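You operate a simulated robot arm through the tools that you are given. There is no shell and no other tool.

Carry out the task below with a simulated robot arm. There is one attempt and no reset: what you move stays moved.

## Task
Press the four loose lids onto the cups on the press bed.
Fine: height knob to Medium, bed in, red switch to Free, lever down and up again, switch to Locked, bed out. Where these are worked on the way, their far stop is far enough and under half their travel is too little: press bed.
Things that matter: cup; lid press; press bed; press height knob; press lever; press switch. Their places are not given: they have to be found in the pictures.

It is judged by the outcome, as a careful person would: the job done as asked, and still so three seconds after it is handed in. It fails if anything else is knocked over, pushed out of place, dropped, spilled or broken. Lids that push on must go on centred and level and be pressed home; caps that screw on are set level and turned clockwise until they are tight.

## Robot
A 7-joint arm with a two-finger parallel gripper, fixed in place. Base frame: the origin is on the floor under the middle of its stand, x ahead of it, y to its left, z up. Units: m, rad, N and s.
With the tool pointing down near the work surface it reaches from about 0.38 to 0.9 m from the base axis. Its first joint turns from -2.496 to 2.496 rad. Payload 3 kg.
Tool frame: the origin (TCP) lies between the finger pads and is the grasp point; the fingertips stand 0.03 m ahead of it; z points along the fingers, y is the line along which they close. Largest opening 0.094 m; finger width 0.028, thickness 0.01; the body of the gripper, 0.05 by 0.096 m, starts 0.055 m behind the TCP.
Orientation is that of the tool frame in the base frame, as a unit quaternion [w, x, y, z]. With the fingers straight down and closing along the base's y, the tool's x points along the base's -x, its y along +y and its z along -z.

## Interface
- The arm moves only by the tool step_arm. Its arguments are lists of equal length, an entry for each row: "dr": the turn, a rotation vector about the tool's x, y, z in units of 120 degrees (1.0 is 120 degrees), a list of three; "offset": the shift along the tool's x, y, z in units of 150 mm (1.0 is 150 mm), a list of three; "hand": the finger opening in m, from 0 to 0.094. In form: {"dr": [[rx, ry, rz], ...], "offset": [[x, y, z], ...], "hand": [hand, ...]}. A call has 1 to 20 rows; each row is the pose to reach, as a shift and turn from the pose commanded when the call began, along the tool's axes at that moment. A call with a number of a shift or a turn outside -1 to 1 is refused whole. Each row takes 0.2 s and may step no farther than 0.05 m and 0.15 rad from the row before; otherwise, or with a gripper value out of range, the whole call is refused. Where a pose cannot be reached the arm comes as near as it can. A force on the tool above 90 N (or 10 N above the force at the start of the call, whichever is more), or a blocked arm, ends the call early, and 0.2 s more pass. The fingers move at their own pace (about 0.072 m/s each) and stop on an object; they squeeze with about 20 N. The grip force told is the motor's: it shows also when the fingers shut on nothing. Time passes only in rows, and 0.2 s behind the last, so rows that repeat a pose let the fingers close. It gives the time, the measured TCP pose, the force on the tool (base axes), the opening and the grip force at its end, in the units of the frame above (readings bear some noise), with the torque about the TCP (base axes, N m) and any sound that the robot's microphone picked up.
- Cameras (640 x 400 px; columns grow to the right, rows downward): "scene" is fixed at [0.4008, 0.5004, 1.8438]; the picture's right is [-0.82, -0.57, 0.00], its down [-0.56, 0.81, -0.18] and it looks along [0.10, -0.15, -0.98] (base axes); focal length 365 px, centre (320, 200). "wrist" rides on the gripper at [0.076, 0.014, -0.103] in the tool frame; the picture's right is [-0.18, 0.98, 0.00], its down [-0.75, -0.14, -0.64] and it looks along [-0.63, -0.12, 0.77] (tool axes); focal length 243 px, centre (320, 200).
- camera(camera): a new picture of that camera. It takes no simulated time.
- locate(camera, pixels): for up to 12 pixels [column, row] of the newest picture of that camera ("zoom" is the newest enlarged one), the place [x, y, z] in the base frame of the surface seen there, good to about 0.002 m. It takes no simulated time.
- enlarge(camera, box): a new picture of the part [left, top, right, bottom] of that camera's present view, enlarged. It takes no simulated time.
- finish_job(): hands the job in; it is judged then, once.

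Open the gripper and draw the arm clear of the work before you hand the job in, unless the task says otherwise.

The tools are called by a JSON object that holds its "api" and its "payload". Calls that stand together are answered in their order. step_arm: Moves the arm, as the interface text tells. Its arguments: {"type":"object","properties":{"dr":{"type":"array"},"offset":{"type":"array"},"hand":{"type":"array"}},"required":["dr","offset","hand"]} The other tools are called the same way: camera (camera) takes a picture; locate (camera, pixels) gives the place of the surface under pixels of a picture; enlarge (camera, box) takes an enlarged picture of a part of a camera's view; finish_job () hands the job in.

At the start:

```text
time: 0.0
tcp_pos: [0.3833, 0.2364, 1.3624]
tool_rot: [0.0, 0.0, 1.0, 0.0]
force: [0.5, -0.5, -0.6]
torque: [0.0, -0.03, 0.04]
finger_gap: 0.094
gripper_force: 0.2
```

scene: 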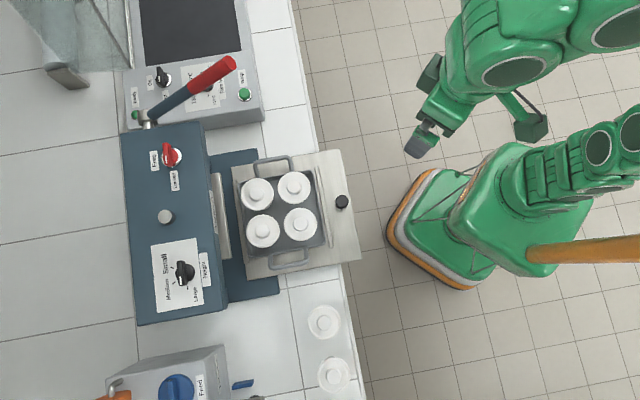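
wrist: 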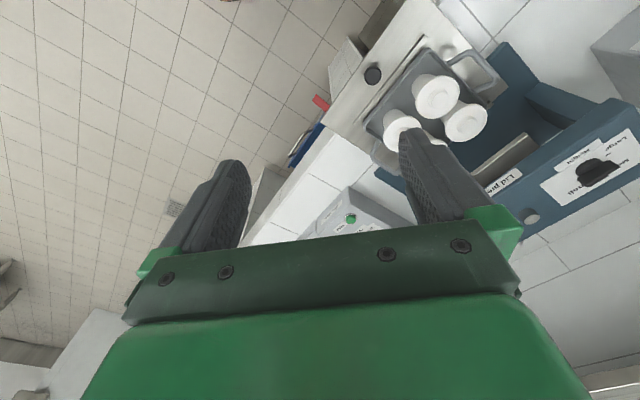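

The scene picture shows the lid press at about (165,220), with the bed and four cups near (280,210), the knob at (183,273), the red switch at (170,157) and the lever from (148,120) to (225,65). I'll enlarge the key parts.

{"api": "enlarge", "payload": {"camera": "scene", "box": [110, 40, 370, 202]}}

{"api": "enlarge", "payload": {"camera": "scene", "box": [110, 200, 370, 362]}}

{"api": "locate", "payload": {"camera": "scene", "pixels": [[183, 273], [170, 155], [148, 120], [225, 65], [258, 191], [295, 185], [263, 230], [299, 223], [341, 202], [165, 217], [220, 215], [250, 265]]}}

```text
2.46 times, centred on (240, 121) of scene
```

zoom: 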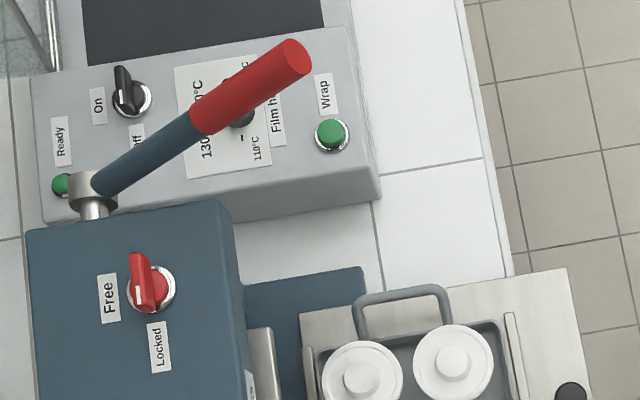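

```text
2.46 times, centred on (240, 281) of scene
```

zoom: 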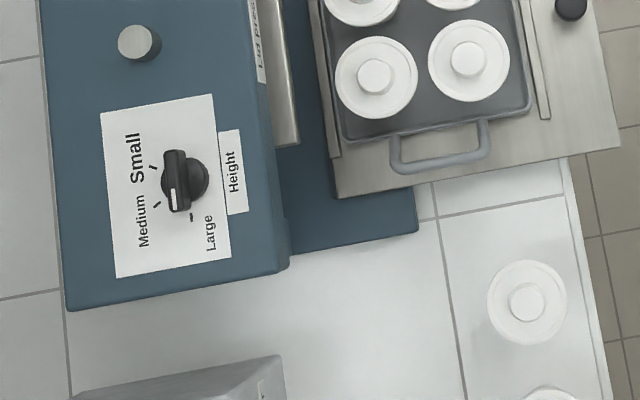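

```text
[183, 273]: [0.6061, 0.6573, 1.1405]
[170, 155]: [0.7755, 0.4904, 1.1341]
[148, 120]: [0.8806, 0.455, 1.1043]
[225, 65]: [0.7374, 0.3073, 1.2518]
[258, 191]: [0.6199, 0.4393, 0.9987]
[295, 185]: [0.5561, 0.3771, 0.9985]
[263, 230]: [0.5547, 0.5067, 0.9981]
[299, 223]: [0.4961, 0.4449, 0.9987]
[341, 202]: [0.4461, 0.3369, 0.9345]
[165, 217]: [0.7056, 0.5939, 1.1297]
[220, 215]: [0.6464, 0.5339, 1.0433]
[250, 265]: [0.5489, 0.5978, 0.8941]
```

I need finer geometry of each control. I'll locate points on the knob, switch, lever and bed handle in enlarged views.

{"api": "enlarge", "payload": {"camera": "scene", "box": [120, 45, 250, 126]}}

{"api": "locate", "payload": {"camera": "zoom", "pixels": [[110, 370], [140, 385], [180, 340], [250, 290], [330, 235], [400, 190], [480, 130], [540, 90], [570, 75], [150, 400], [125, 350], [545, 60]]}}

{"api": "enlarge", "payload": {"camera": "scene", "box": [140, 130, 204, 170]}}

```text
4.92 times, centred on (185, 86) of scene
```

zoom: 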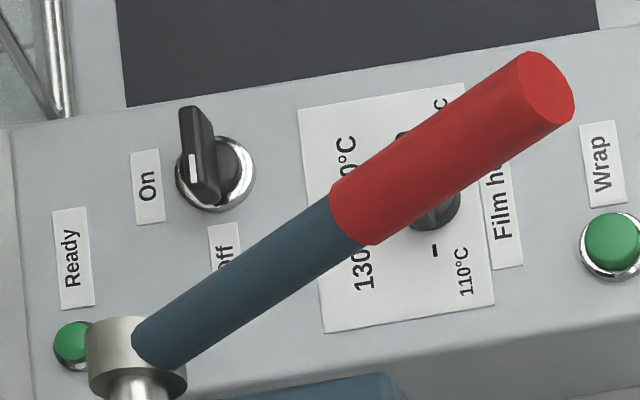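

```text
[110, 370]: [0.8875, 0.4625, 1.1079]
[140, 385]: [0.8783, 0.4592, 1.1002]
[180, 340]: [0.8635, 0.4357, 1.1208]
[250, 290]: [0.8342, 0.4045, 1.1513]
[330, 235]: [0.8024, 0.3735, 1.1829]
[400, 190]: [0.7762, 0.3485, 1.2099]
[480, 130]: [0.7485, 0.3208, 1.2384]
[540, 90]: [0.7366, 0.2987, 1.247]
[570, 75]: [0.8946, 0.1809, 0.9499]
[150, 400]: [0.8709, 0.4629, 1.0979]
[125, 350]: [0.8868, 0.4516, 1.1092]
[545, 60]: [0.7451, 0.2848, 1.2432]
```

```text
10.00 times, centred on (172, 150) of scene
```

zoom: 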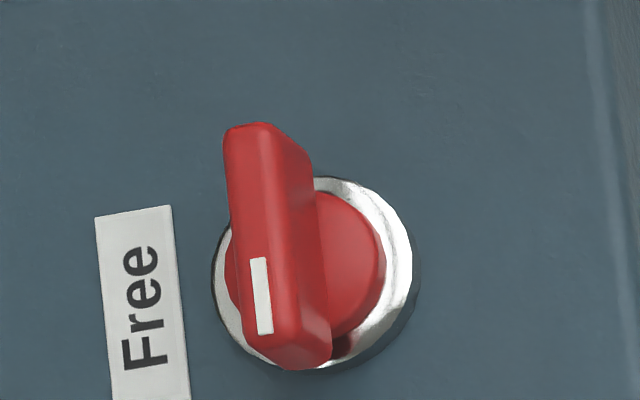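

The lever rises toward the robot at about 36°. Now I'll find points on the red switch and knob, and the press body's edges.

{"api": "locate", "payload": {"camera": "zoom", "pixels": [[245, 145], [265, 240], [285, 345], [350, 260], [400, 260], [315, 270], [215, 320], [380, 340], [450, 200], [100, 100], [560, 50], [500, 380]]}}

{"api": "enlarge", "payload": {"camera": "scene", "box": [146, 240, 226, 290]}}

{"api": "locate", "payload": {"camera": "scene", "pixels": [[126, 140], [196, 125], [143, 318], [220, 305], [240, 160], [250, 290], [340, 155], [357, 255], [240, 262], [320, 320], [333, 373], [308, 315]]}}

```text
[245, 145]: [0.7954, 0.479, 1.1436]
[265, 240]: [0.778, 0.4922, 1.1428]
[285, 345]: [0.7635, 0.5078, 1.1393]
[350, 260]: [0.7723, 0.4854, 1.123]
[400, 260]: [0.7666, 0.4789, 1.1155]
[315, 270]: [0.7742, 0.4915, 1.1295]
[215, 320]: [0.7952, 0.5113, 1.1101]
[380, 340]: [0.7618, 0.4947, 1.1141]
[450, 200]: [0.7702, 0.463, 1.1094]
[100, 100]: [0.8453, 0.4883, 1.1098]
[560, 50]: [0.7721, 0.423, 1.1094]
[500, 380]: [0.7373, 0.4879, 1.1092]
```

```text
8.00 times, centred on (186, 265) of scene
```

zoom: 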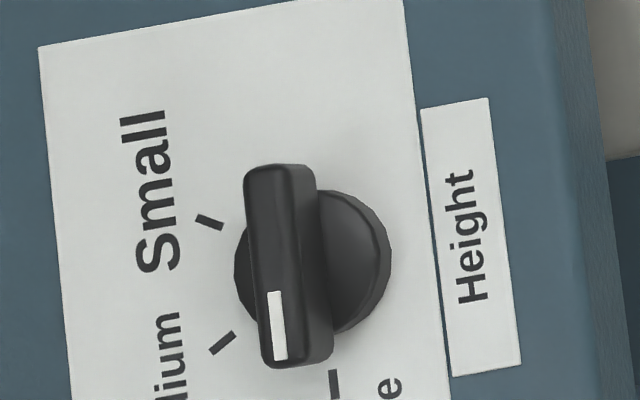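

```text
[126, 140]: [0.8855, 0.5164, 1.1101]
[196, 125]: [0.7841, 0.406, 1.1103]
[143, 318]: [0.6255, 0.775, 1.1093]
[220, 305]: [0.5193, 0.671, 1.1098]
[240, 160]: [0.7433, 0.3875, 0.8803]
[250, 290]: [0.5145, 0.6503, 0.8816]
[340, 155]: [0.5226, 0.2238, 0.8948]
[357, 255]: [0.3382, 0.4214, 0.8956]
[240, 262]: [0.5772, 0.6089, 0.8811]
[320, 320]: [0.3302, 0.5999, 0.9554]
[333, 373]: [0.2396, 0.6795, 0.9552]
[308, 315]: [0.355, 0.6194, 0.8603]
```

The press top lies at z≈1.11 with edges at 45°; the press faces (-0.707,-0.707). I'll locate the height knob in the zoom and look at the bed closely.

{"api": "locate", "payload": {"camera": "zoom", "pixels": [[268, 180], [275, 270], [285, 350], [355, 260], [300, 250], [245, 270], [210, 222], [222, 343], [335, 385], [310, 262], [385, 265], [320, 340]]}}

{"api": "enlarge", "payload": {"camera": "scene", "box": [225, 145, 369, 235]}}

```text
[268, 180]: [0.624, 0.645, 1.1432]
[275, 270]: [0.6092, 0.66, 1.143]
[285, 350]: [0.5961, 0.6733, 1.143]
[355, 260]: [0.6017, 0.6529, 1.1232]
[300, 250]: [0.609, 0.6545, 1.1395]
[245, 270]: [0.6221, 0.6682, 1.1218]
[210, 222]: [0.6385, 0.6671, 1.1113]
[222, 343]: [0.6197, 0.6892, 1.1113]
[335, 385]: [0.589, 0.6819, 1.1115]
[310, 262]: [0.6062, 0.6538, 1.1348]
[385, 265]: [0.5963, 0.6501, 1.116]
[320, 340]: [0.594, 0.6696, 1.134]
```

```text
4.44 times, centred on (297, 190) of scene
```

zoom: 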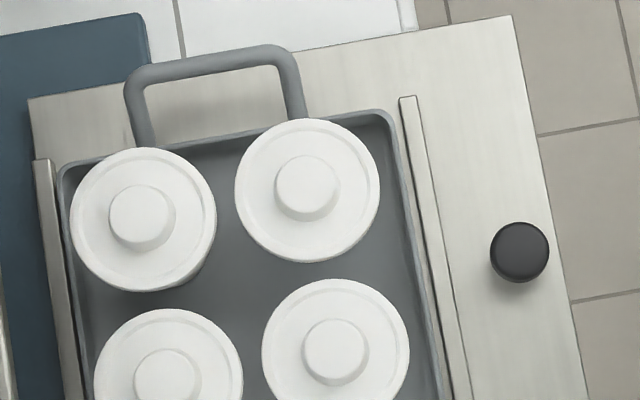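

Pointer of the height knob lies toward Large tick (pointing along (-0.7,0.7)), and Medium is 60° clockwise. I'll locate the bed's black knob precisely and turn the tool 45° so that the wrist camera faces the press.

{"api": "locate", "payload": {"camera": "zoom", "pixels": [[519, 248], [495, 248], [545, 248], [520, 275], [519, 225], [560, 280], [480, 300], [410, 105], [430, 250], [40, 300], [215, 55], [310, 185]]}}

{"api": "step_arm", "payload": {"dr": [[0, 0, -0.065], [0, 0, -0.13], [0, 0, -0.195], [0, 0, -0.26], [0, 0, -0.32], [0, 0, -0.375]], "offset": [[0, 0, 0], [0, 0, 0], [0, 0, 0], [0, 0, 0], [0, 0, 0], [0, 0, 0]], "hand": [0.094, 0.094, 0.094, 0.094, 0.094, 0.094]}}

{"api": "camera", "payload": {"camera": "wrist"}}

{"api": "camera", "payload": {"camera": "scene"}}

```text
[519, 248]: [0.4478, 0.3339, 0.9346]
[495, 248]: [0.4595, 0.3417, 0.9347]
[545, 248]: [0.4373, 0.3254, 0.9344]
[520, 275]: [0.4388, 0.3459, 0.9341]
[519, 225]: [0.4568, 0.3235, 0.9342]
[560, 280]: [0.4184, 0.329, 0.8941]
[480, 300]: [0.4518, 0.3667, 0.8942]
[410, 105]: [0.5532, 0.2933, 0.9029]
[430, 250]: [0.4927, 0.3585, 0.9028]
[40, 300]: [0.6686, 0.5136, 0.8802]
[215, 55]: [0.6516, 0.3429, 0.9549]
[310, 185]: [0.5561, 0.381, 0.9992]
```

```text
time: 1.4
tcp_pos: [0.3837, 0.238, 1.3631]
tool_rot: [0.0, -0.383, 0.924, 0.0]
force: [0.3, -0.1, 0.3]
torque: [0.03, 0.01, 0.01]
finger_gap: 0.0938
gripper_force: 0.0
```

```text
taken
```

wrist: 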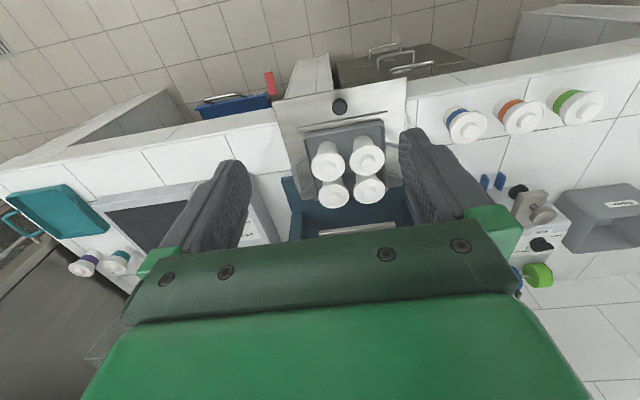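

```text
taken
```

scene: 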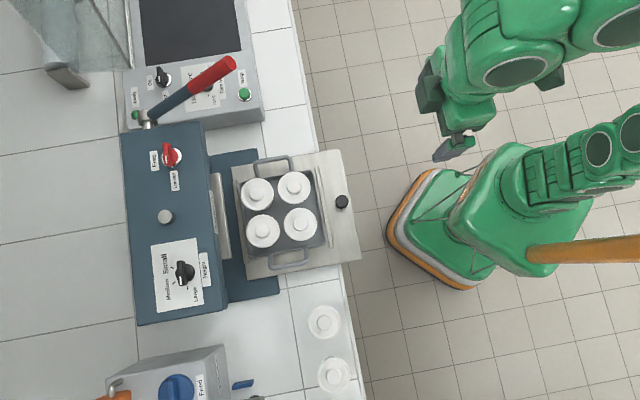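

The tool now faces the press (camera picture is upside down: press at bottom). I move at safe height (z≈1.36) toward the height knob at (0.6095, 0.6595).

{"api": "step_arm", "payload": {"dr": [[0, 0, 0], [0, 0, 0], [0, 0, 0], [0, 0, 0]], "offset": [[-0.25, 0.08, 0], [-0.5, 0.16, 0], [-0.75, 0.24, 0], [-1.0, 0.31, 0]], "hand": [0.094, 0.094, 0.094, 0.094]}}

{"api": "step_arm", "payload": {"dr": [[0, 0, 0], [0, 0, 0], [0, 0, 0], [0, 0, 0]], "offset": [[-0.25, 0.08, 0], [-0.5, 0.16, 0], [-0.75, 0.24, 0], [-1.0, 0.31, 0]], "hand": [0.094, 0.094, 0.094, 0.094]}}

{"api": "camera", "payload": {"camera": "wrist"}}

{"api": "camera", "payload": {"camera": "scene"}}

```text
time: 2.4
tcp_pos: [0.4355, 0.3661, 1.3255]
tool_rot: [0.001, -0.383, 0.924, 0.0]
force: [-0.6, -0.3, -0.1]
torque: [-0.01, -0.03, -0.02]
finger_gap: 0.0938
gripper_force: 0.1
out of reach, approached as far as the arm can: row 2, 3, 4
```

```text
time: 3.4
tcp_pos: [0.4816, 0.4764, 1.2674]
tool_rot: [0.0, -0.382, 0.924, 0.0]
force: [-0.7, 1.4, -0.2]
torque: [0.01, -0.03, 0.02]
finger_gap: 0.0941
gripper_force: 0.1
out of reach, approached as far as the arm can: row 1, 2, 3, 4
```

```text
taken
```

wrist: 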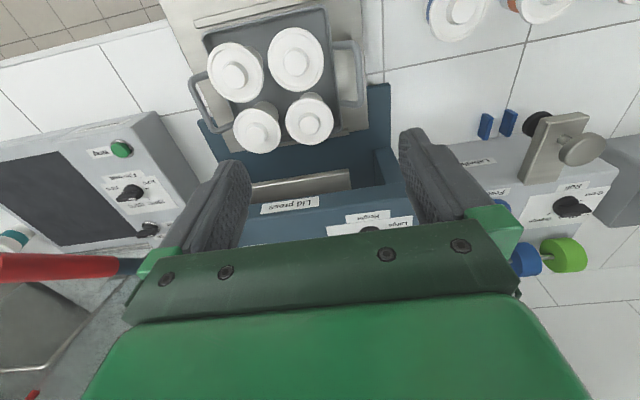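

```text
taken
```

scene: 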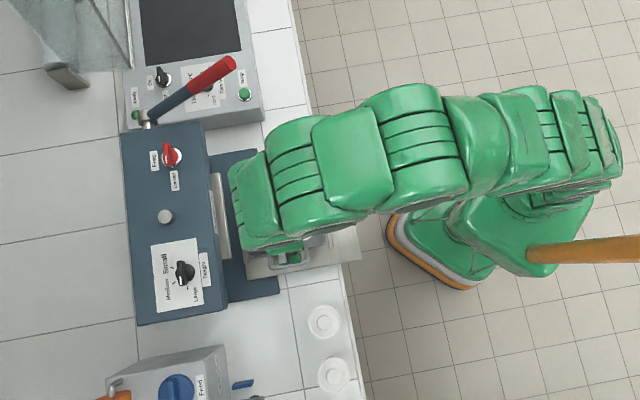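

At z≈1.27 the vertical tool is at its reach limit (r≈0.68), so I lower the hand over the bed (lid tops at z≈1.0, still clear) to see how far out it gets.

{"api": "step_arm", "payload": {"dr": [[0, 0, 0], [0, 0, 0], [0, 0, 0], [0, 0, 0]], "offset": [[0, 0, 0.2], [0, 0, 0.4], [0, 0, 0.6], [0, 0, 0.8]], "hand": [0.06, 0.03, 0.0, 0.0]}}

```text
time: 4.4
tcp_pos: [0.4755, 0.4729, 1.1478]
tool_rot: [0.0, -0.383, 0.924, 0.0]
force: [-0.5, 0.2, -0.5]
torque: [0.02, 0.03, 0.01]
finger_gap: 0.0
gripper_force: 19.9
```

The commanded pose resets to the reached one. I now raise to z≈1.19 and probe outward along +u with the fingers closed (tips at 1.16, above the 1.11 press top and 1.143 handles).

{"api": "step_arm", "payload": {"dr": [[0, 0, 0], [0, 0, 0], [0, 0, 0], [0, 0, 0], [0, 0, 0]], "offset": [[0, 0, -0.15], [0, 0, -0.28], [-0.22, 0.05, -0.28], [-0.44, 0.1, -0.28], [-0.66, 0.1, -0.28]], "hand": [0.0, 0.0, 0.0, 0.0, 0.0]}}

```text
time: 5.6
tcp_pos: [0.5353, 0.5534, 1.1843]
tool_rot: [0.0, -0.381, 0.924, 0.001]
force: [0.4, 1.0, 0.1]
torque: [0.0, 0.01, 0.01]
finger_gap: 0.0002
gripper_force: 20.0
out of reach, approached as far as the arm can: row 5
```

With a vertical tool at z≈1.18 it only reaches r≈0.77, while the knobs lie at r≈0.9, so I tilt the tool outward 45° (about its y axis) in place.

{"api": "step_arm", "payload": {"dr": [[0, -0.065, 0], [0, -0.13, 0], [0, -0.195, 0], [0, -0.26, 0], [0, -0.32, 0], [0, -0.375, 0]], "offset": [[0, 0, -0.03], [0, 0, -0.06], [0, 0, -0.1], [0, 0, -0.1], [0, 0, -0.1], [0, 0, -0.1]], "hand": [0.0, 0.0, 0.0, 0.0, 0.0, 0.0]}}

{"api": "camera", "payload": {"camera": "wrist"}}

{"api": "camera", "payload": {"camera": "scene"}}

```text
time: 7.0
tcp_pos: [0.5335, 0.5527, 1.1987]
tool_rot: [0.354, -0.353, 0.854, 0.146]
force: [-0.3, -0.3, 0.4]
torque: [0.05, 0.03, -0.01]
finger_gap: 0.0001
gripper_force: 20.1
```

```text
taken
```

wrist: 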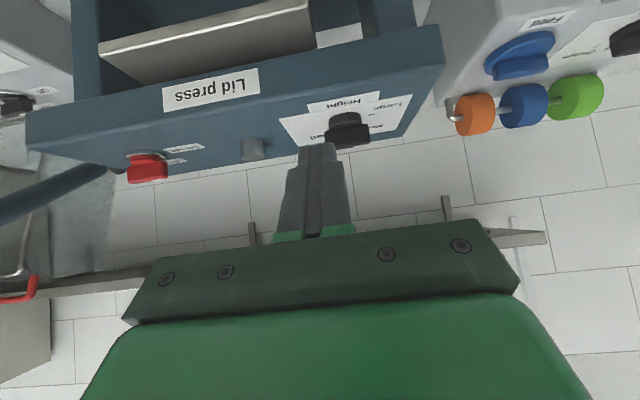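

```text
taken
```

scene: 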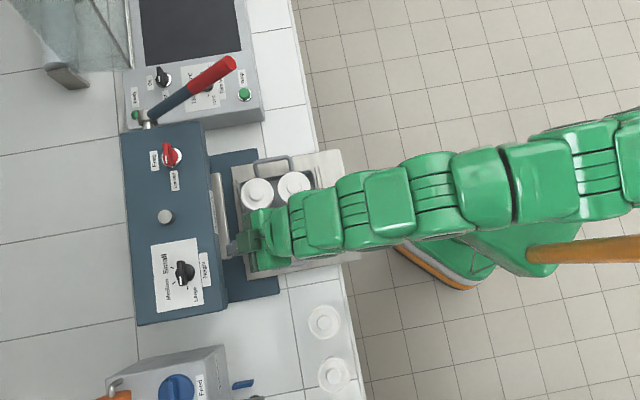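

Wrist view shows the height knob at about (345,130), with the closed fingers at (315,165). I'll tilt another 15° and move to a point just in front of the +v end of the knob's handle, slightly high.

{"api": "step_arm", "payload": {"dr": [[0, -0.042, 0], [0, -0.084, 0], [0, -0.125, 0]], "offset": [[-0.076, 0.097, 0.15], [-0.151, 0.195, 0.3], [-0.227, 0.292, 0.451]], "hand": [0.0, 0.0, 0.0]}}

{"api": "camera", "payload": {"camera": "wrist"}}

{"api": "enlarge", "payload": {"camera": "scene", "box": [146, 220, 274, 300]}}

```text
time: 7.8
tcp_pos: [0.5544, 0.6381, 1.1717]
tool_rot: [0.463, -0.331, 0.8, 0.191]
force: [-0.4, -0.4, -0.2]
torque: [0.01, 0.02, -0.02]
finger_gap: 0.0
gripper_force: 20.5
```

```text
taken
```

wrist: 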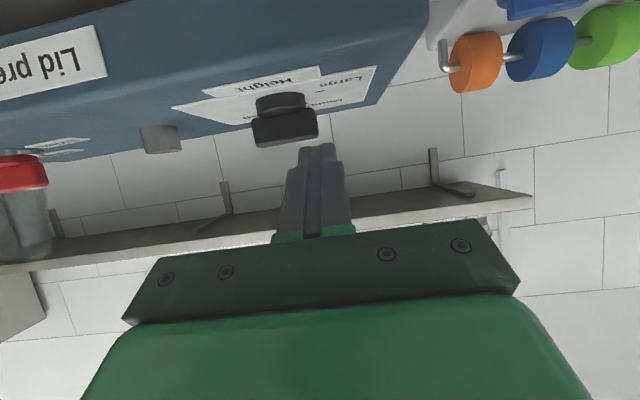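

```text
5.00 times, centred on (210, 260) of scene
```

zoom: 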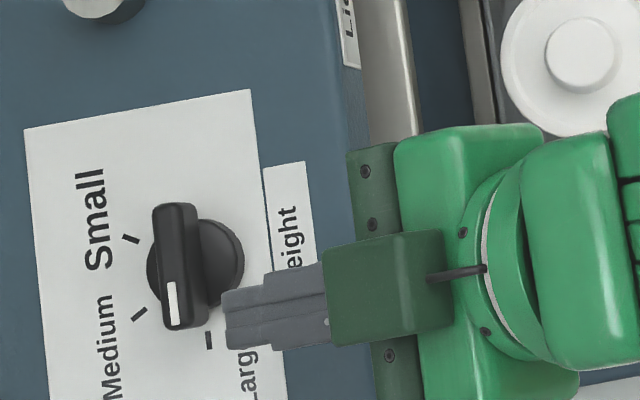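

Fingers line up with the lower (+v, pointer) end of the handle. I lower to z≈1.156 and push forward to first contact.

{"api": "step_arm", "payload": {"dr": [[0, 0, 0], [0, 0, 0], [0, 0, 0], [0, 0, 0]], "offset": [[0.0907, -0.012, 0.0523], [0.0507, -0.012, 0.1216], [0.014, -0.012, 0.1851], [0.014, -0.012, 0.1851]], "hand": [0.0, 0.0, 0.0, 0.0]}}

{"api": "enlarge", "payload": {"camera": "scene", "box": [146, 220, 274, 300]}}

```text
time: 8.8
tcp_pos: [0.5709, 0.652, 1.1608]
tool_rot: [0.463, -0.331, 0.8, 0.191]
force: [-0.8, 0.2, -0.2]
torque: [-0.02, 0.01, 0.01]
finger_gap: 0.0
gripper_force: 20.7
```

```text
5.00 times, centred on (210, 260) of scene
```

zoom: 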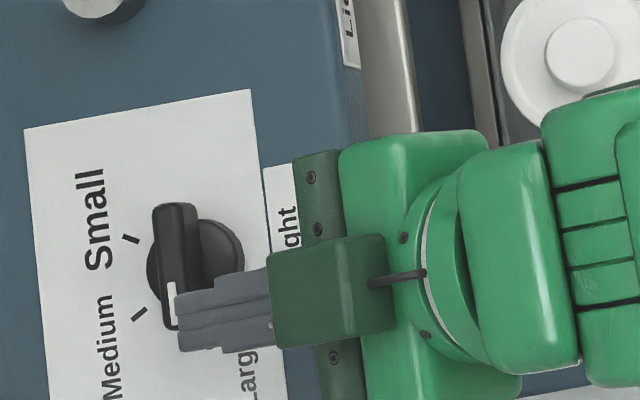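

Not yet in contact (force ~0; tip is still a little high). I lower 6 mm and push 9 mm further in.

{"api": "step_arm", "payload": {"dr": [[0, 0, 0], [0, 0, 0], [0, 0, 0], [0, 0, 0]], "offset": [[0.0346, 0, 0.02], [0.0196, 0, 0.046], [0.0046, 0, 0.072], [0.0046, 0, 0.072]], "hand": [0.0, 0.0, 0.0, 0.0]}}

{"api": "enlarge", "payload": {"camera": "scene", "box": [146, 220, 274, 300]}}

{"api": "camera", "payload": {"camera": "wrist"}}

```text
time: 9.8
tcp_pos: [0.5757, 0.6572, 1.1543]
tool_rot: [0.462, -0.331, 0.8, 0.191]
force: [-9.2, 6.6, 6.1]
torque: [0.17, -0.02, 0.28]
finger_gap: 0.0
gripper_force: 20.3
```

```text
5.00 times, centred on (210, 260) of scene
```

zoom: 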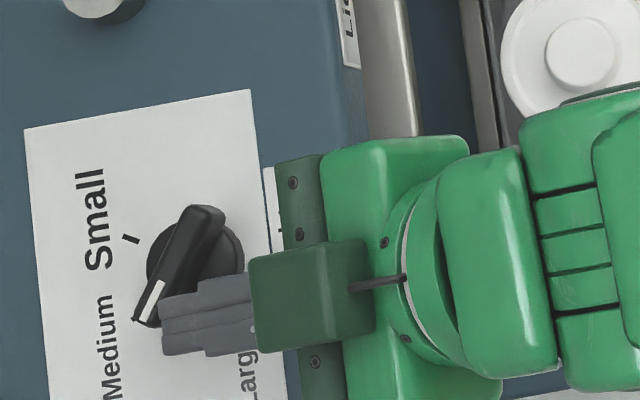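

```text
taken
```

wrist: 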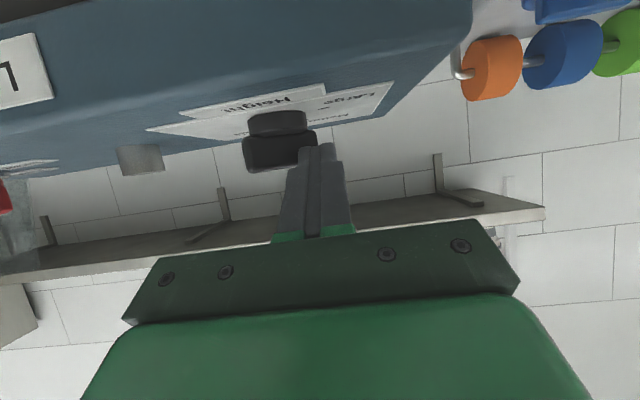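

The knob is turning: the handle now runs from (207,215) to (148,312) in the zoom. I measure its angle.

{"api": "locate", "payload": {"camera": "zoom", "pixels": [[200, 215], [190, 235], [180, 252], [170, 270], [160, 287], [150, 303], [140, 315]]}}

{"api": "enlarge", "payload": {"camera": "scene", "box": [160, 250, 208, 280]}}

```text
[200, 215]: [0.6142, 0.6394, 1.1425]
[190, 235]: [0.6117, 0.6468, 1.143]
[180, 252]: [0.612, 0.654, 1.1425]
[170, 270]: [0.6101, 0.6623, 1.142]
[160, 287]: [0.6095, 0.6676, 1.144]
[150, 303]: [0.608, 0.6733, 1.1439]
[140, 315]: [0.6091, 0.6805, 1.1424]
```

```text
13.33 times, centred on (184, 265) of scene
```

zoom: 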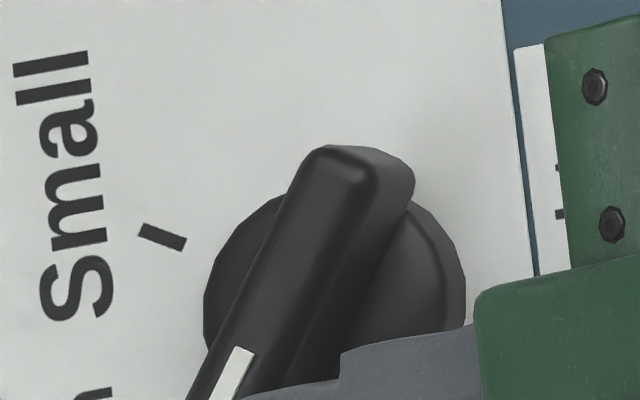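

Handle angle is now about 97°, while Medium is ~73°. I push about 7 mm more in +u.

{"api": "step_arm", "payload": {"dr": [[0, 0, 0], [0, 0, 0], [0, 0, 0]], "offset": [[-0.012, 0, 0.02], [-0.0233, 0, 0.0404], [-0.0233, 0, 0.0404]], "hand": [0.0, 0.0, 0.0]}}

{"api": "enlarge", "payload": {"camera": "scene", "box": [146, 220, 274, 300]}}

{"api": "locate", "payload": {"camera": "zoom", "pixels": [[215, 222], [200, 235], [185, 250], [170, 265], [155, 280], [140, 295]]}}

```text
time: 10.6
tcp_pos: [0.5816, 0.662, 1.1537]
tool_rot: [0.462, -0.33, 0.801, 0.19]
force: [0.3, 0.3, 0.7]
torque: [0.01, 0.0, -0.01]
finger_gap: 0.0002
gripper_force: 20.4
```

```text
5.00 times, centred on (210, 260) of scene
```

zoom: 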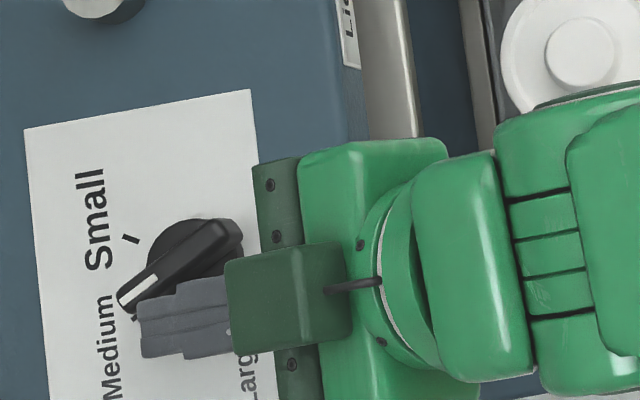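

```text
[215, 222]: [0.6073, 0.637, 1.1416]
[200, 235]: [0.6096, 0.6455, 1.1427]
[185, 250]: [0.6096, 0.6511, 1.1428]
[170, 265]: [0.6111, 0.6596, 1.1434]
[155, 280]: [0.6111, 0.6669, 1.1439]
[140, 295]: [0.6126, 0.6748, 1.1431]
```

Force dropped to zero - the knob seems to have snapped into a detent near Medium. I withdraw to view it unobstructed.

{"api": "step_arm", "payload": {"dr": [[0, 0, 0], [0, 0, 0], [0, 0, 0]], "offset": [[0.067, 0, -0.116], [0.133, 0, -0.231], [0.0, 0, -0.4]], "hand": [0.0, 0.0, 0.0]}}

{"api": "enlarge", "payload": {"camera": "scene", "box": [146, 240, 226, 290]}}

{"api": "locate", "payload": {"camera": "zoom", "pixels": [[330, 220], [300, 240], [270, 262], [240, 285], [215, 305], [222, 343], [210, 222], [335, 385]]}}

```text
time: 11.4
tcp_pos: [0.5455, 0.6238, 1.1834]
tool_rot: [0.462, -0.332, 0.8, 0.192]
force: [1.1, 0.5, 0.5]
torque: [-0.02, 0.0, -0.02]
finger_gap: 0.0001
gripper_force: 20.0
```

```text
8.00 times, centred on (186, 265) of scene
```

zoom: 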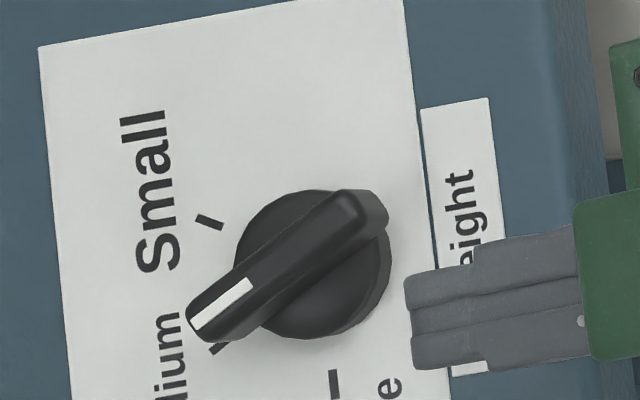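

```text
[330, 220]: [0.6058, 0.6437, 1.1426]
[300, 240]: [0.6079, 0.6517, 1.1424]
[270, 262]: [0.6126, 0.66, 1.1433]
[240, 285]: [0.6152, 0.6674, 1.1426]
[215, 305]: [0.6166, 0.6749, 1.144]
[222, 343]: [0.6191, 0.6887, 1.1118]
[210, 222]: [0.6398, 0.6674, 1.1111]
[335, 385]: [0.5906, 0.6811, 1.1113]
```

The pointer is now aligned with the Medium tick (≈71°). Next I retract away from the press, bringing the tool back to vertical.

{"api": "step_arm", "payload": {"dr": [[0, 0.0625, 0], [0, 0.125, 0], [0, 0.1875, 0], [0, 0.25, 0], [0, 0.3125, 0], [0, 0.375, 0], [0, 0.4375, 0], [0, 0.5, 0]], "offset": [[0.022, -0.083, -0.122], [0.045, -0.167, -0.244], [0.067, -0.25, -0.366], [0.089, -0.333, -0.488], [0.111, -0.417, -0.61], [0.134, -0.5, -0.731], [0.156, -0.583, -0.853], [0.178, -0.667, -0.975]], "hand": [0.0, 0.0, 0.0, 0.0, 0.03, 0.06, 0.06, 0.06]}}

{"api": "camera", "payload": {"camera": "scene"}}

```text
time: 13.2
tcp_pos: [0.518, 0.456, 1.2353]
tool_rot: [0.0, -0.384, 0.924, -0.001]
force: [0.1, 0.7, -0.7]
torque: [0.01, -0.05, 0.03]
finger_gap: 0.06
gripper_force: 0.2
```

```text
taken
```

scene: 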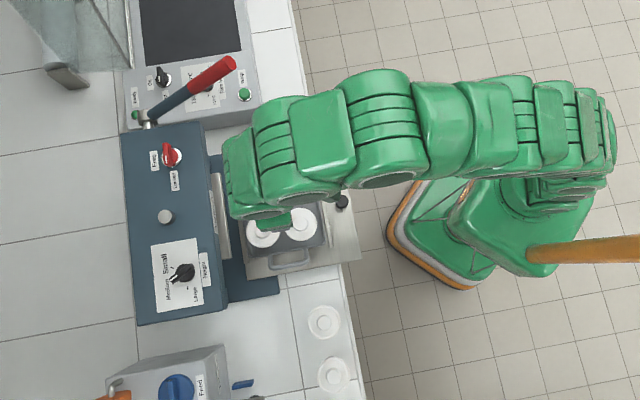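

Tool is vertical at (0.518,0.456,1.235). I move over the black bed knob at (0.448,0.334) and come down partway.

{"api": "step_arm", "payload": {"dr": [[0, 0, 0], [0, 0, 0], [0, 0, 0], [0, 0, 0], [0, 0, 0], [0, 0, 0], [0, 0, 0]], "offset": [[0.227, -0.062, 0], [0.454, -0.124, 0], [0.681, -0.185, 0], [0.908, -0.247, 0], [0.908, -0.247, 0.3], [0.908, -0.247, 0.6], [0.908, -0.247, 0.9]], "hand": [0.06, 0.06, 0.06, 0.06, 0.06, 0.06, 0.06]}}

{"api": "camera", "payload": {"camera": "wrist"}}

{"api": "camera", "payload": {"camera": "scene"}}

```text
time: 14.8
tcp_pos: [0.4441, 0.3334, 1.0996]
tool_rot: [0.0, -0.382, 0.924, 0.0]
force: [0.6, -0.1, 0.4]
torque: [0.01, -0.03, -0.01]
finger_gap: 0.0603
gripper_force: 0.0
```

```text
taken
```

wrist: 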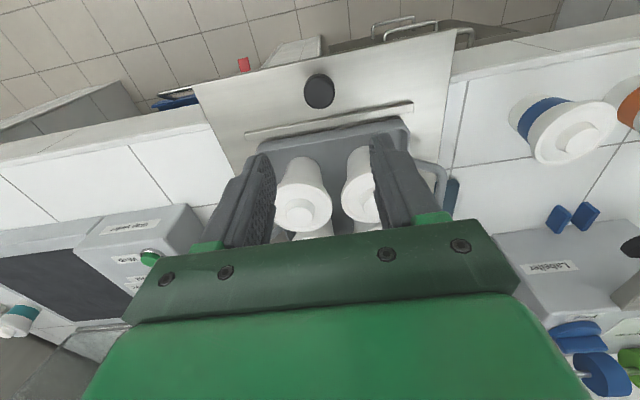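

```text
taken
```

scene: 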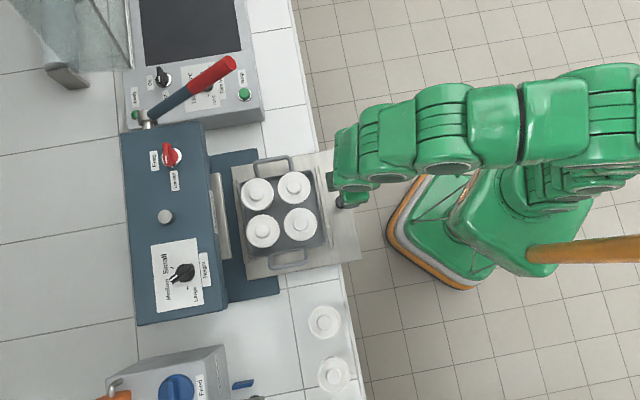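

I check the knob location from the wrist view (319,92) and lids' positions relative to cups.

{"api": "locate", "payload": {"camera": "wrist", "pixels": [[319, 90], [305, 90], [333, 90], [319, 100], [302, 200], [365, 190], [320, 125], [330, 110]]}}

{"api": "enlarge", "payload": {"camera": "wrist", "box": [240, 60, 440, 240]}}

```text
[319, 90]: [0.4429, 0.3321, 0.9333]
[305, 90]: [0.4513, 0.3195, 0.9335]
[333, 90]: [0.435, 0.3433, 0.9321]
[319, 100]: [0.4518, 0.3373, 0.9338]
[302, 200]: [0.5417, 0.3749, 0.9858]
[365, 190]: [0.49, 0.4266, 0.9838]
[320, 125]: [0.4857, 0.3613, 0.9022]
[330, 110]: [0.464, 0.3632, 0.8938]
```

```text
2.22 times, centred on (340, 150) of wrist
```

zoom: 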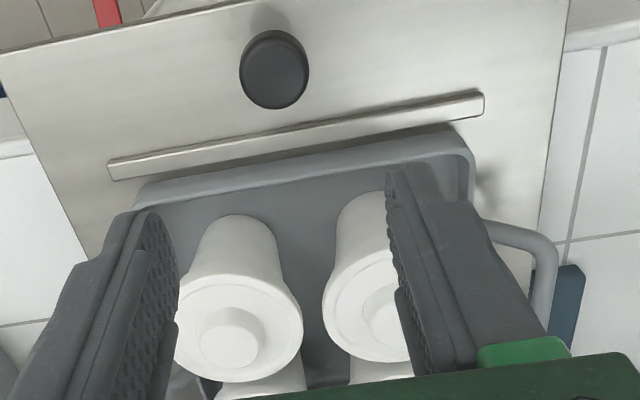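

Knob centre ≈ (0.447,0.333), top z 0.934, bed surface 0.894. I descend with fingers open 0.06 straddling it along v.

{"api": "step_arm", "payload": {"dr": [[0, 0, 0], [0, 0, 0], [0, 0, 0], [0, 0, 0], [0, 0, 0]], "offset": [[-0.018, -0.017, 0.2], [-0.018, -0.017, 0.4], [-0.018, -0.017, 0.6], [-0.018, -0.017, 0.8], [-0.018, -0.017, 1.0]], "hand": [0.06, 0.06, 0.06, 0.06, 0.06]}}

{"api": "camera", "payload": {"camera": "wrist"}}

```text
time: 16.0
tcp_pos: [0.4503, 0.3335, 0.9479]
tool_rot: [-0.001, -0.382, 0.924, 0.0]
force: [0.2, 0.4, 0.1]
torque: [0.02, 0.02, 0.0]
finger_gap: 0.0601
gripper_force: 0.0
```

```text
taken
```

wrist: 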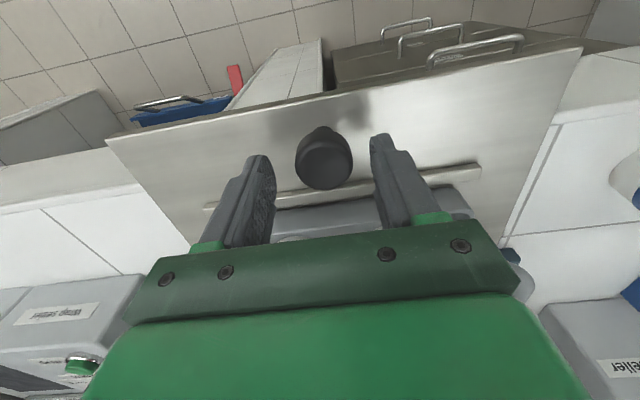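

Knob sits between the fingers at (323,157). I lower 12 mm and close.

{"api": "step_arm", "payload": {"dr": [[0, 0, 0], [0, 0, 0], [0, 0, 0], [0, 0, 0], [0, 0, 0]], "offset": [[0.01, 0, 0.08], [0.01, 0, 0.08], [0.01, 0, 0.08], [0.01, 0, 0.08], [0.01, 0, 0.08]], "hand": [0.06, 0.03, 0.01, 0.01, 0.01]}}

```text
time: 17.2
tcp_pos: [0.448, 0.3332, 0.9357]
tool_rot: [0.0, -0.382, 0.924, 0.0]
force: [-30.0, 25.9, -4.3]
torque: [0.03, 0.77, 0.03]
finger_gap: 0.0374
gripper_force: 20.3
```

The force of ~40 N along +v shows the grip is off-centre by a few mm; I shift the tool +v slightly while holding.

{"api": "step_arm", "payload": {"dr": [[0, 0, 0], [0, 0, 0], [0, 0, 0]], "offset": [[0, 0.01, 0], [0, 0.02, 0], [0, 0.02, 0]], "hand": [0.01, 0.01, 0.01]}}

```text
time: 18.0
tcp_pos: [0.4481, 0.3334, 0.9375]
tool_rot: [-0.001, -0.383, 0.924, 0.0]
force: [-24.7, 23.1, -14.4]
torque: [0.2, 0.45, 0.0]
finger_gap: 0.0332
gripper_force: 45.3
```

Force persists along +v; I look at the grip.

{"api": "camera", "payload": {"camera": "wrist"}}

{"api": "enlarge", "payload": {"camera": "wrist", "box": [220, 100, 430, 260]}}

{"api": "enlarge", "payload": {"camera": "scene", "box": [225, 145, 385, 245]}}

```text
taken
```

wrist: 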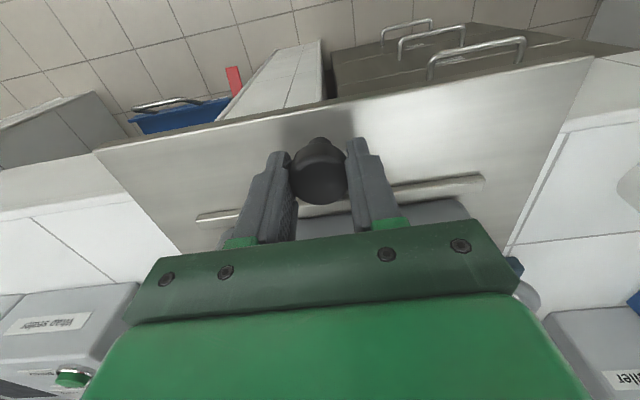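

```text
2.50 times, centred on (325, 180) of wrist
```

zoom: 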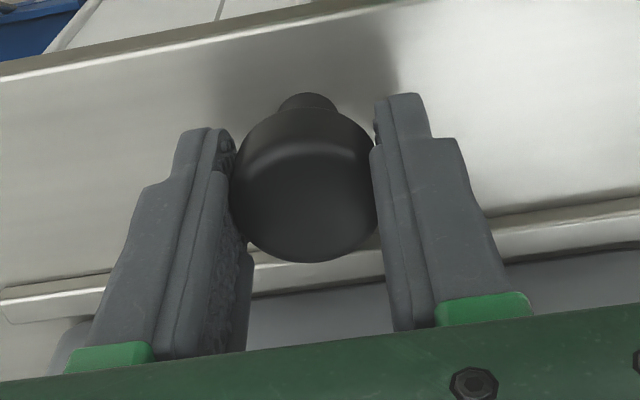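

```text
4.00 times, centred on (305, 195) of scene
```

zoom: 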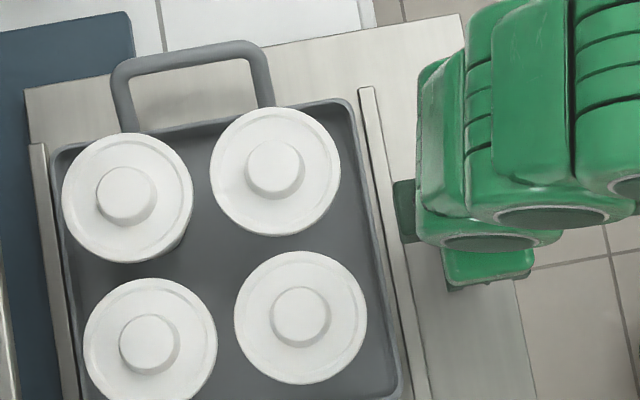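

Both fingers bear on the mushroom head. I shift a further 3 mm +v to balance the side force.

{"api": "step_arm", "payload": {"dr": [[0, 0, 0], [0, 0, 0], [0, 0, 0]], "offset": [[0, 0.015, 0], [0, 0.03, 0], [0, 0.03, 0]], "hand": [0.01, 0.01, 0.01]}}

```text
time: 18.8
tcp_pos: [0.4464, 0.3349, 0.9368]
tool_rot: [0.0, -0.383, 0.924, -0.002]
force: [51.3, -54.4, -30.4]
torque: [-0.88, -0.36, -0.03]
finger_gap: 0.0335
gripper_force: 44.7
```

Overshot: the side force is now −75 N, so zero lies ~3 mm back. I move back 3 mm.

{"api": "step_arm", "payload": {"dr": [[0, 0, 0], [0, 0, 0], [0, 0, 0]], "offset": [[0, -0.01, 0.005], [0, -0.0205, 0.01], [0, -0.0205, 0.01]], "hand": [0.01, 0.01, 0.01]}}

```text
time: 19.6
tcp_pos: [0.4467, 0.3335, 0.9374]
tool_rot: [0.001, -0.383, 0.924, -0.001]
force: [46.0, -47.0, 14.0]
torque: [-1.28, -0.58, 0.07]
finger_gap: 0.0335
gripper_force: 45.3
```

Still −66 N; hysteresis from the tight grip. I back off 2 mm more.

{"api": "step_arm", "payload": {"dr": [[0, 0, 0], [0, 0, 0], [0, 0, 0]], "offset": [[0, -0.008, 0.0], [0, -0.015, 0.0], [0, -0.015, 0.0]], "hand": [0.01, 0.01, 0.01]}}

```text
time: 20.4
tcp_pos: [0.448, 0.3352, 0.9363]
tool_rot: [0.001, -0.383, 0.924, 0.001]
force: [6.5, -1.9, 31.2]
torque: [0.12, -0.28, 0.03]
finger_gap: 0.0335
gripper_force: 44.1
```

Side force is now near zero and the knob is held. I slide the bed in along +u slowly by 0.12 m.

{"api": "step_arm", "payload": {"dr": [[0, 0, 0], [0, 0, 0], [0, 0, 0], [0, 0, 0], [0, 0, 0], [0, 0, 0], [0, 0, 0], [0, 0, 0]], "offset": [[-0.03, 0, -0.007], [-0.1, 0, -0.007], [-0.2, 0, -0.007], [-0.32, 0, -0.007], [-0.45, 0, -0.007], [-0.6, 0, -0.007], [-0.72, 0, -0.007], [-0.8, 0, -0.007]], "hand": [0.01, 0.01, 0.01, 0.01, 0.01, 0.01, 0.01, 0.01]}}

{"api": "camera", "payload": {"camera": "scene"}}

{"api": "camera", "payload": {"camera": "wrist"}}

```text
time: 22.2
tcp_pos: [0.5331, 0.4188, 0.9367]
tool_rot: [0.0, -0.383, 0.924, -0.001]
force: [-1.6, -0.9, -5.9]
torque: [0.28, -0.52, 0.14]
finger_gap: 0.0334
gripper_force: 45.2
```

```text
taken
```

scene: 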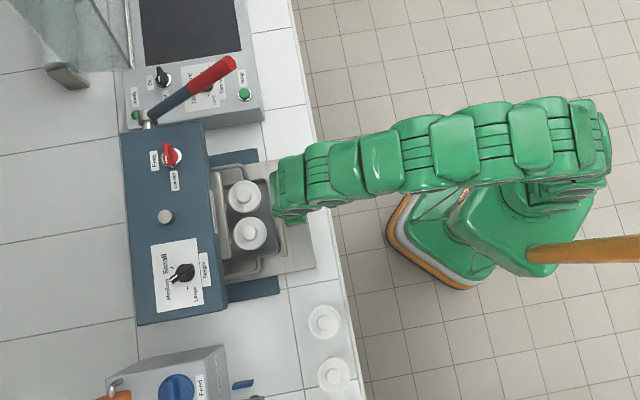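

```text
taken
```

wrist: 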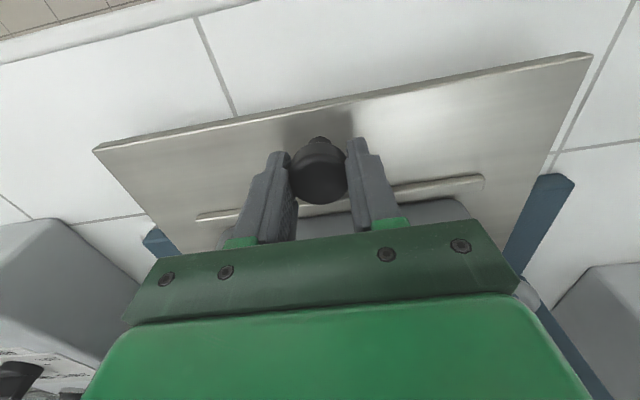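

The bed moved 0.12 m smoothly with lids in place. I continue inward in smaller steps, watching force for the far stop.

{"api": "step_arm", "payload": {"dr": [[0, 0, 0], [0, 0, 0], [0, 0, 0], [0, 0, 0], [0, 0, 0]], "offset": [[-0.06, 0, 0], [-0.14, 0, 0], [-0.24, 0, 0], [-0.34, 0, 0], [-0.42, 0, 0]], "hand": [0.01, 0.01, 0.01, 0.01, 0.01]}}

{"api": "camera", "payload": {"camera": "scene"}}

```text
time: 23.4
tcp_pos: [0.5769, 0.4632, 0.9366]
tool_rot: [-0.002, -0.383, 0.924, 0.0]
force: [-19.2, 15.2, -14.4]
torque: [-0.03, 0.67, 0.07]
finger_gap: 0.0335
gripper_force: 45.1
```

```text
taken
```

scene: 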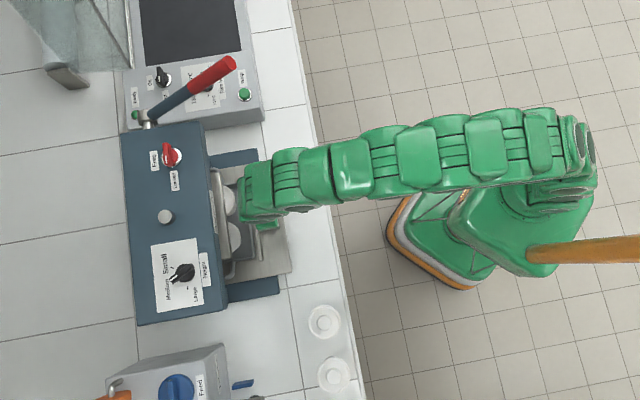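

No stop yet (0.183 m so far). I continue in 8 mm steps, with a small +v correction.

{"api": "step_arm", "payload": {"dr": [[0, 0, 0], [0, 0, 0], [0, 0, 0], [0, 0, 0]], "offset": [[-0.05, 0.006, 0], [-0.1, 0.008, 0], [-0.15, 0.008, 0], [-0.2, 0.008, 0]], "hand": [0.01, 0.01, 0.01, 0.01]}}

{"api": "camera", "payload": {"camera": "scene"}}

{"api": "camera", "payload": {"camera": "wrist"}}

```text
time: 24.4
tcp_pos: [0.5986, 0.4848, 0.9367]
tool_rot: [-0.001, -0.382, 0.924, 0.0]
force: [-34.2, 1.9, 3.1]
torque: [0.13, 0.51, -0.03]
finger_gap: 0.0336
gripper_force: 38.6
```

```text
taken
```

scene: 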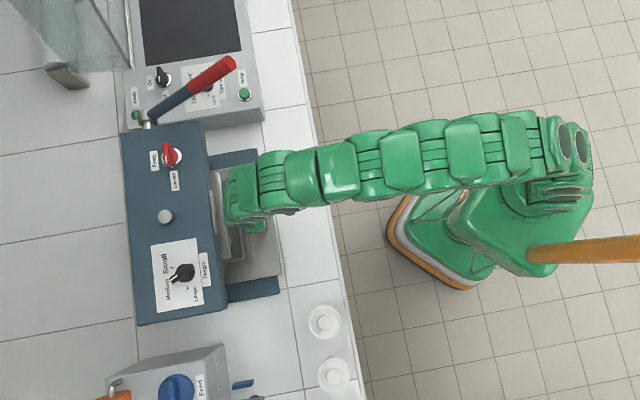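

```text
taken
```

wrist: 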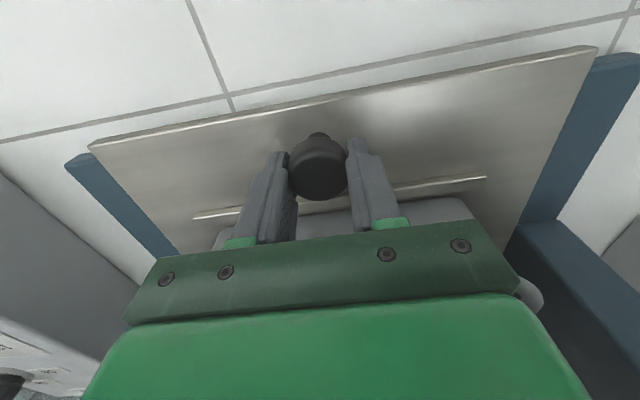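

Travel 0.2136 m with ~23 N resisting — likely at the stop. I push another ~6 mm to confirm.

{"api": "step_arm", "payload": {"dr": [[0, 0, 0], [0, 0, 0], [0, 0, 0]], "offset": [[-0.02, 0.004, 0], [-0.04, 0.006, 0], [-0.04, 0.006, 0]], "hand": [0.01, 0.01, 0.01]}}

```text
time: 25.2
tcp_pos: [0.6035, 0.4896, 0.9373]
tool_rot: [0.001, -0.381, 0.925, 0.001]
force: [-32.1, -16.2, 17.0]
torque: [-0.49, 0.76, -0.08]
finger_gap: 0.0334
gripper_force: 45.4
```

It still advanced ~6 mm. I check whether the knob moved with the fingers.

{"api": "camera", "payload": {"camera": "wrist"}}

{"api": "locate", "payload": {"camera": "wrist", "pixels": [[318, 165], [318, 180], [300, 170], [338, 170]]}}

{"api": "step_arm", "payload": {"dr": [[0, 0, 0], [0, 0, 0], [0, 0, 0]], "offset": [[-0.02, 0.0, 0], [-0.04, 0.0, 0], [-0.04, 0.0, 0]], "hand": [0.01, 0.01, 0.01]}}

{"api": "camera", "payload": {"camera": "wrist"}}

{"api": "locate", "payload": {"camera": "wrist", "pixels": [[318, 165], [318, 180], [300, 170], [338, 170]]}}

```text
taken
```

wrist: 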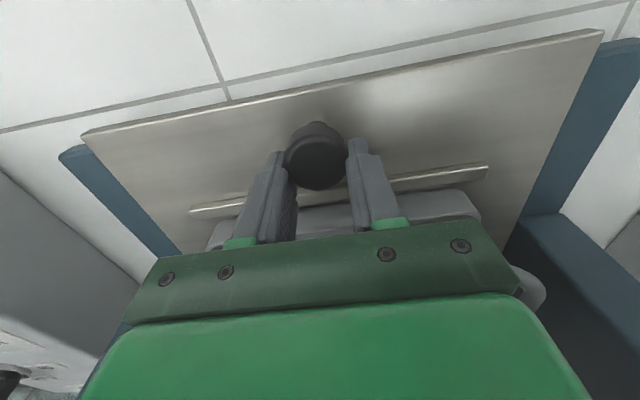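

```text
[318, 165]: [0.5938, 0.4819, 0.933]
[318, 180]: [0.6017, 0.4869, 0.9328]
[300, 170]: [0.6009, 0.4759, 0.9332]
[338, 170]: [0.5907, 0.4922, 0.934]
```

```text
time: 25.9
tcp_pos: [0.6049, 0.4911, 0.9363]
tool_rot: [-0.004, -0.382, 0.924, -0.001]
force: [-31.7, -31.0, 13.3]
torque: [2.08, -1.89, 0.18]
finger_gap: 0.0333
gripper_force: 45.1
stopped in row 3: the force on the tool passed its limit at 96 N (the readings are from after the stop); the commanded pose is now the measured one
```

```text
taken
```

wrist: 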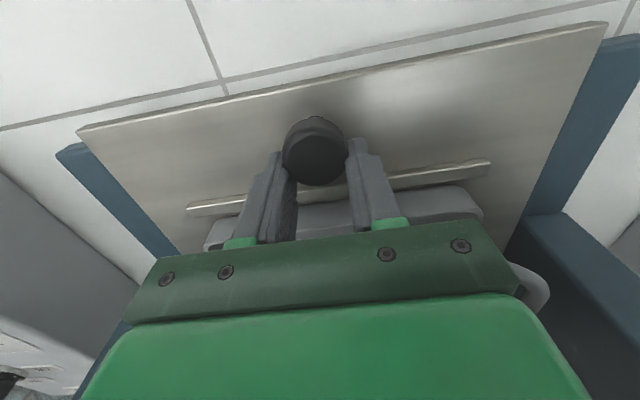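

```text
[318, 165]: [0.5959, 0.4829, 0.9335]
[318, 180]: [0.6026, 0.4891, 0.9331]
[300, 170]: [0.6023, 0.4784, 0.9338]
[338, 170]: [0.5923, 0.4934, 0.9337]
```

The knob slipped in the fingers and the force limit was reached — the bed is at its inner stop. I open the fingers and retract up and back.

{"api": "step_arm", "payload": {"dr": [[0, 0, 0], [0, 0, 0], [0, 0, 0], [0, 0, 0], [0, 0, 0], [0, 0, 0], [0, 0, 0]], "offset": [[0, 0, 0], [0, 0, 0], [0, 0, -0.1], [0.1, 0, -0.35], [0.2, 0, -0.6], [0.3, 0, -0.8], [0.4, 0, -1.0]], "hand": [0.06, 0.06, 0.06, 0.06, 0.06, 0.06, 0.06]}}

{"api": "camera", "payload": {"camera": "wrist"}}

{"api": "camera", "payload": {"camera": "scene"}}

```text
time: 27.4
tcp_pos: [0.5666, 0.4527, 1.0854]
tool_rot: [-0.003, -0.382, 0.924, -0.001]
force: [-0.5, 0.2, -0.5]
torque: [-0.03, -0.01, 0.0]
finger_gap: 0.0601
gripper_force: 0.1
```

```text
taken
```

wrist: 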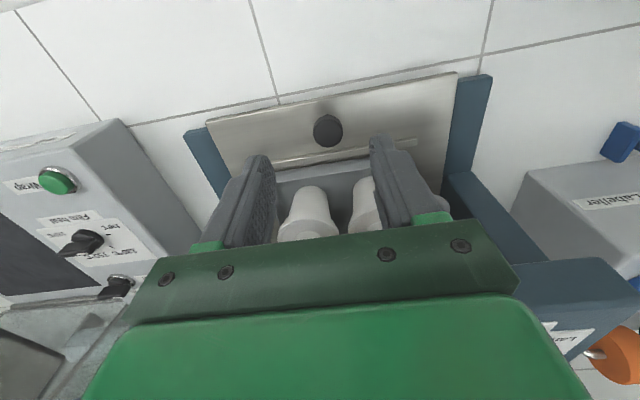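

```text
taken
```

scene: 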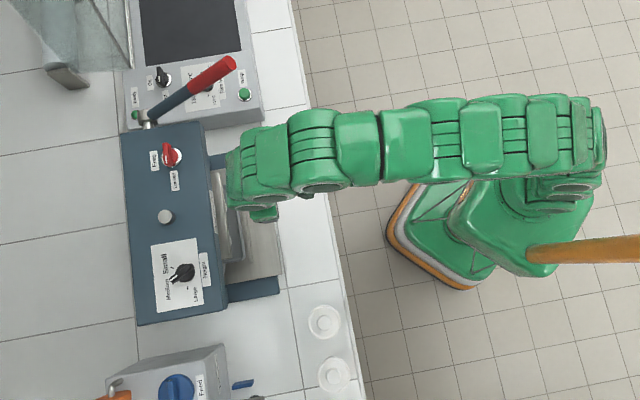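

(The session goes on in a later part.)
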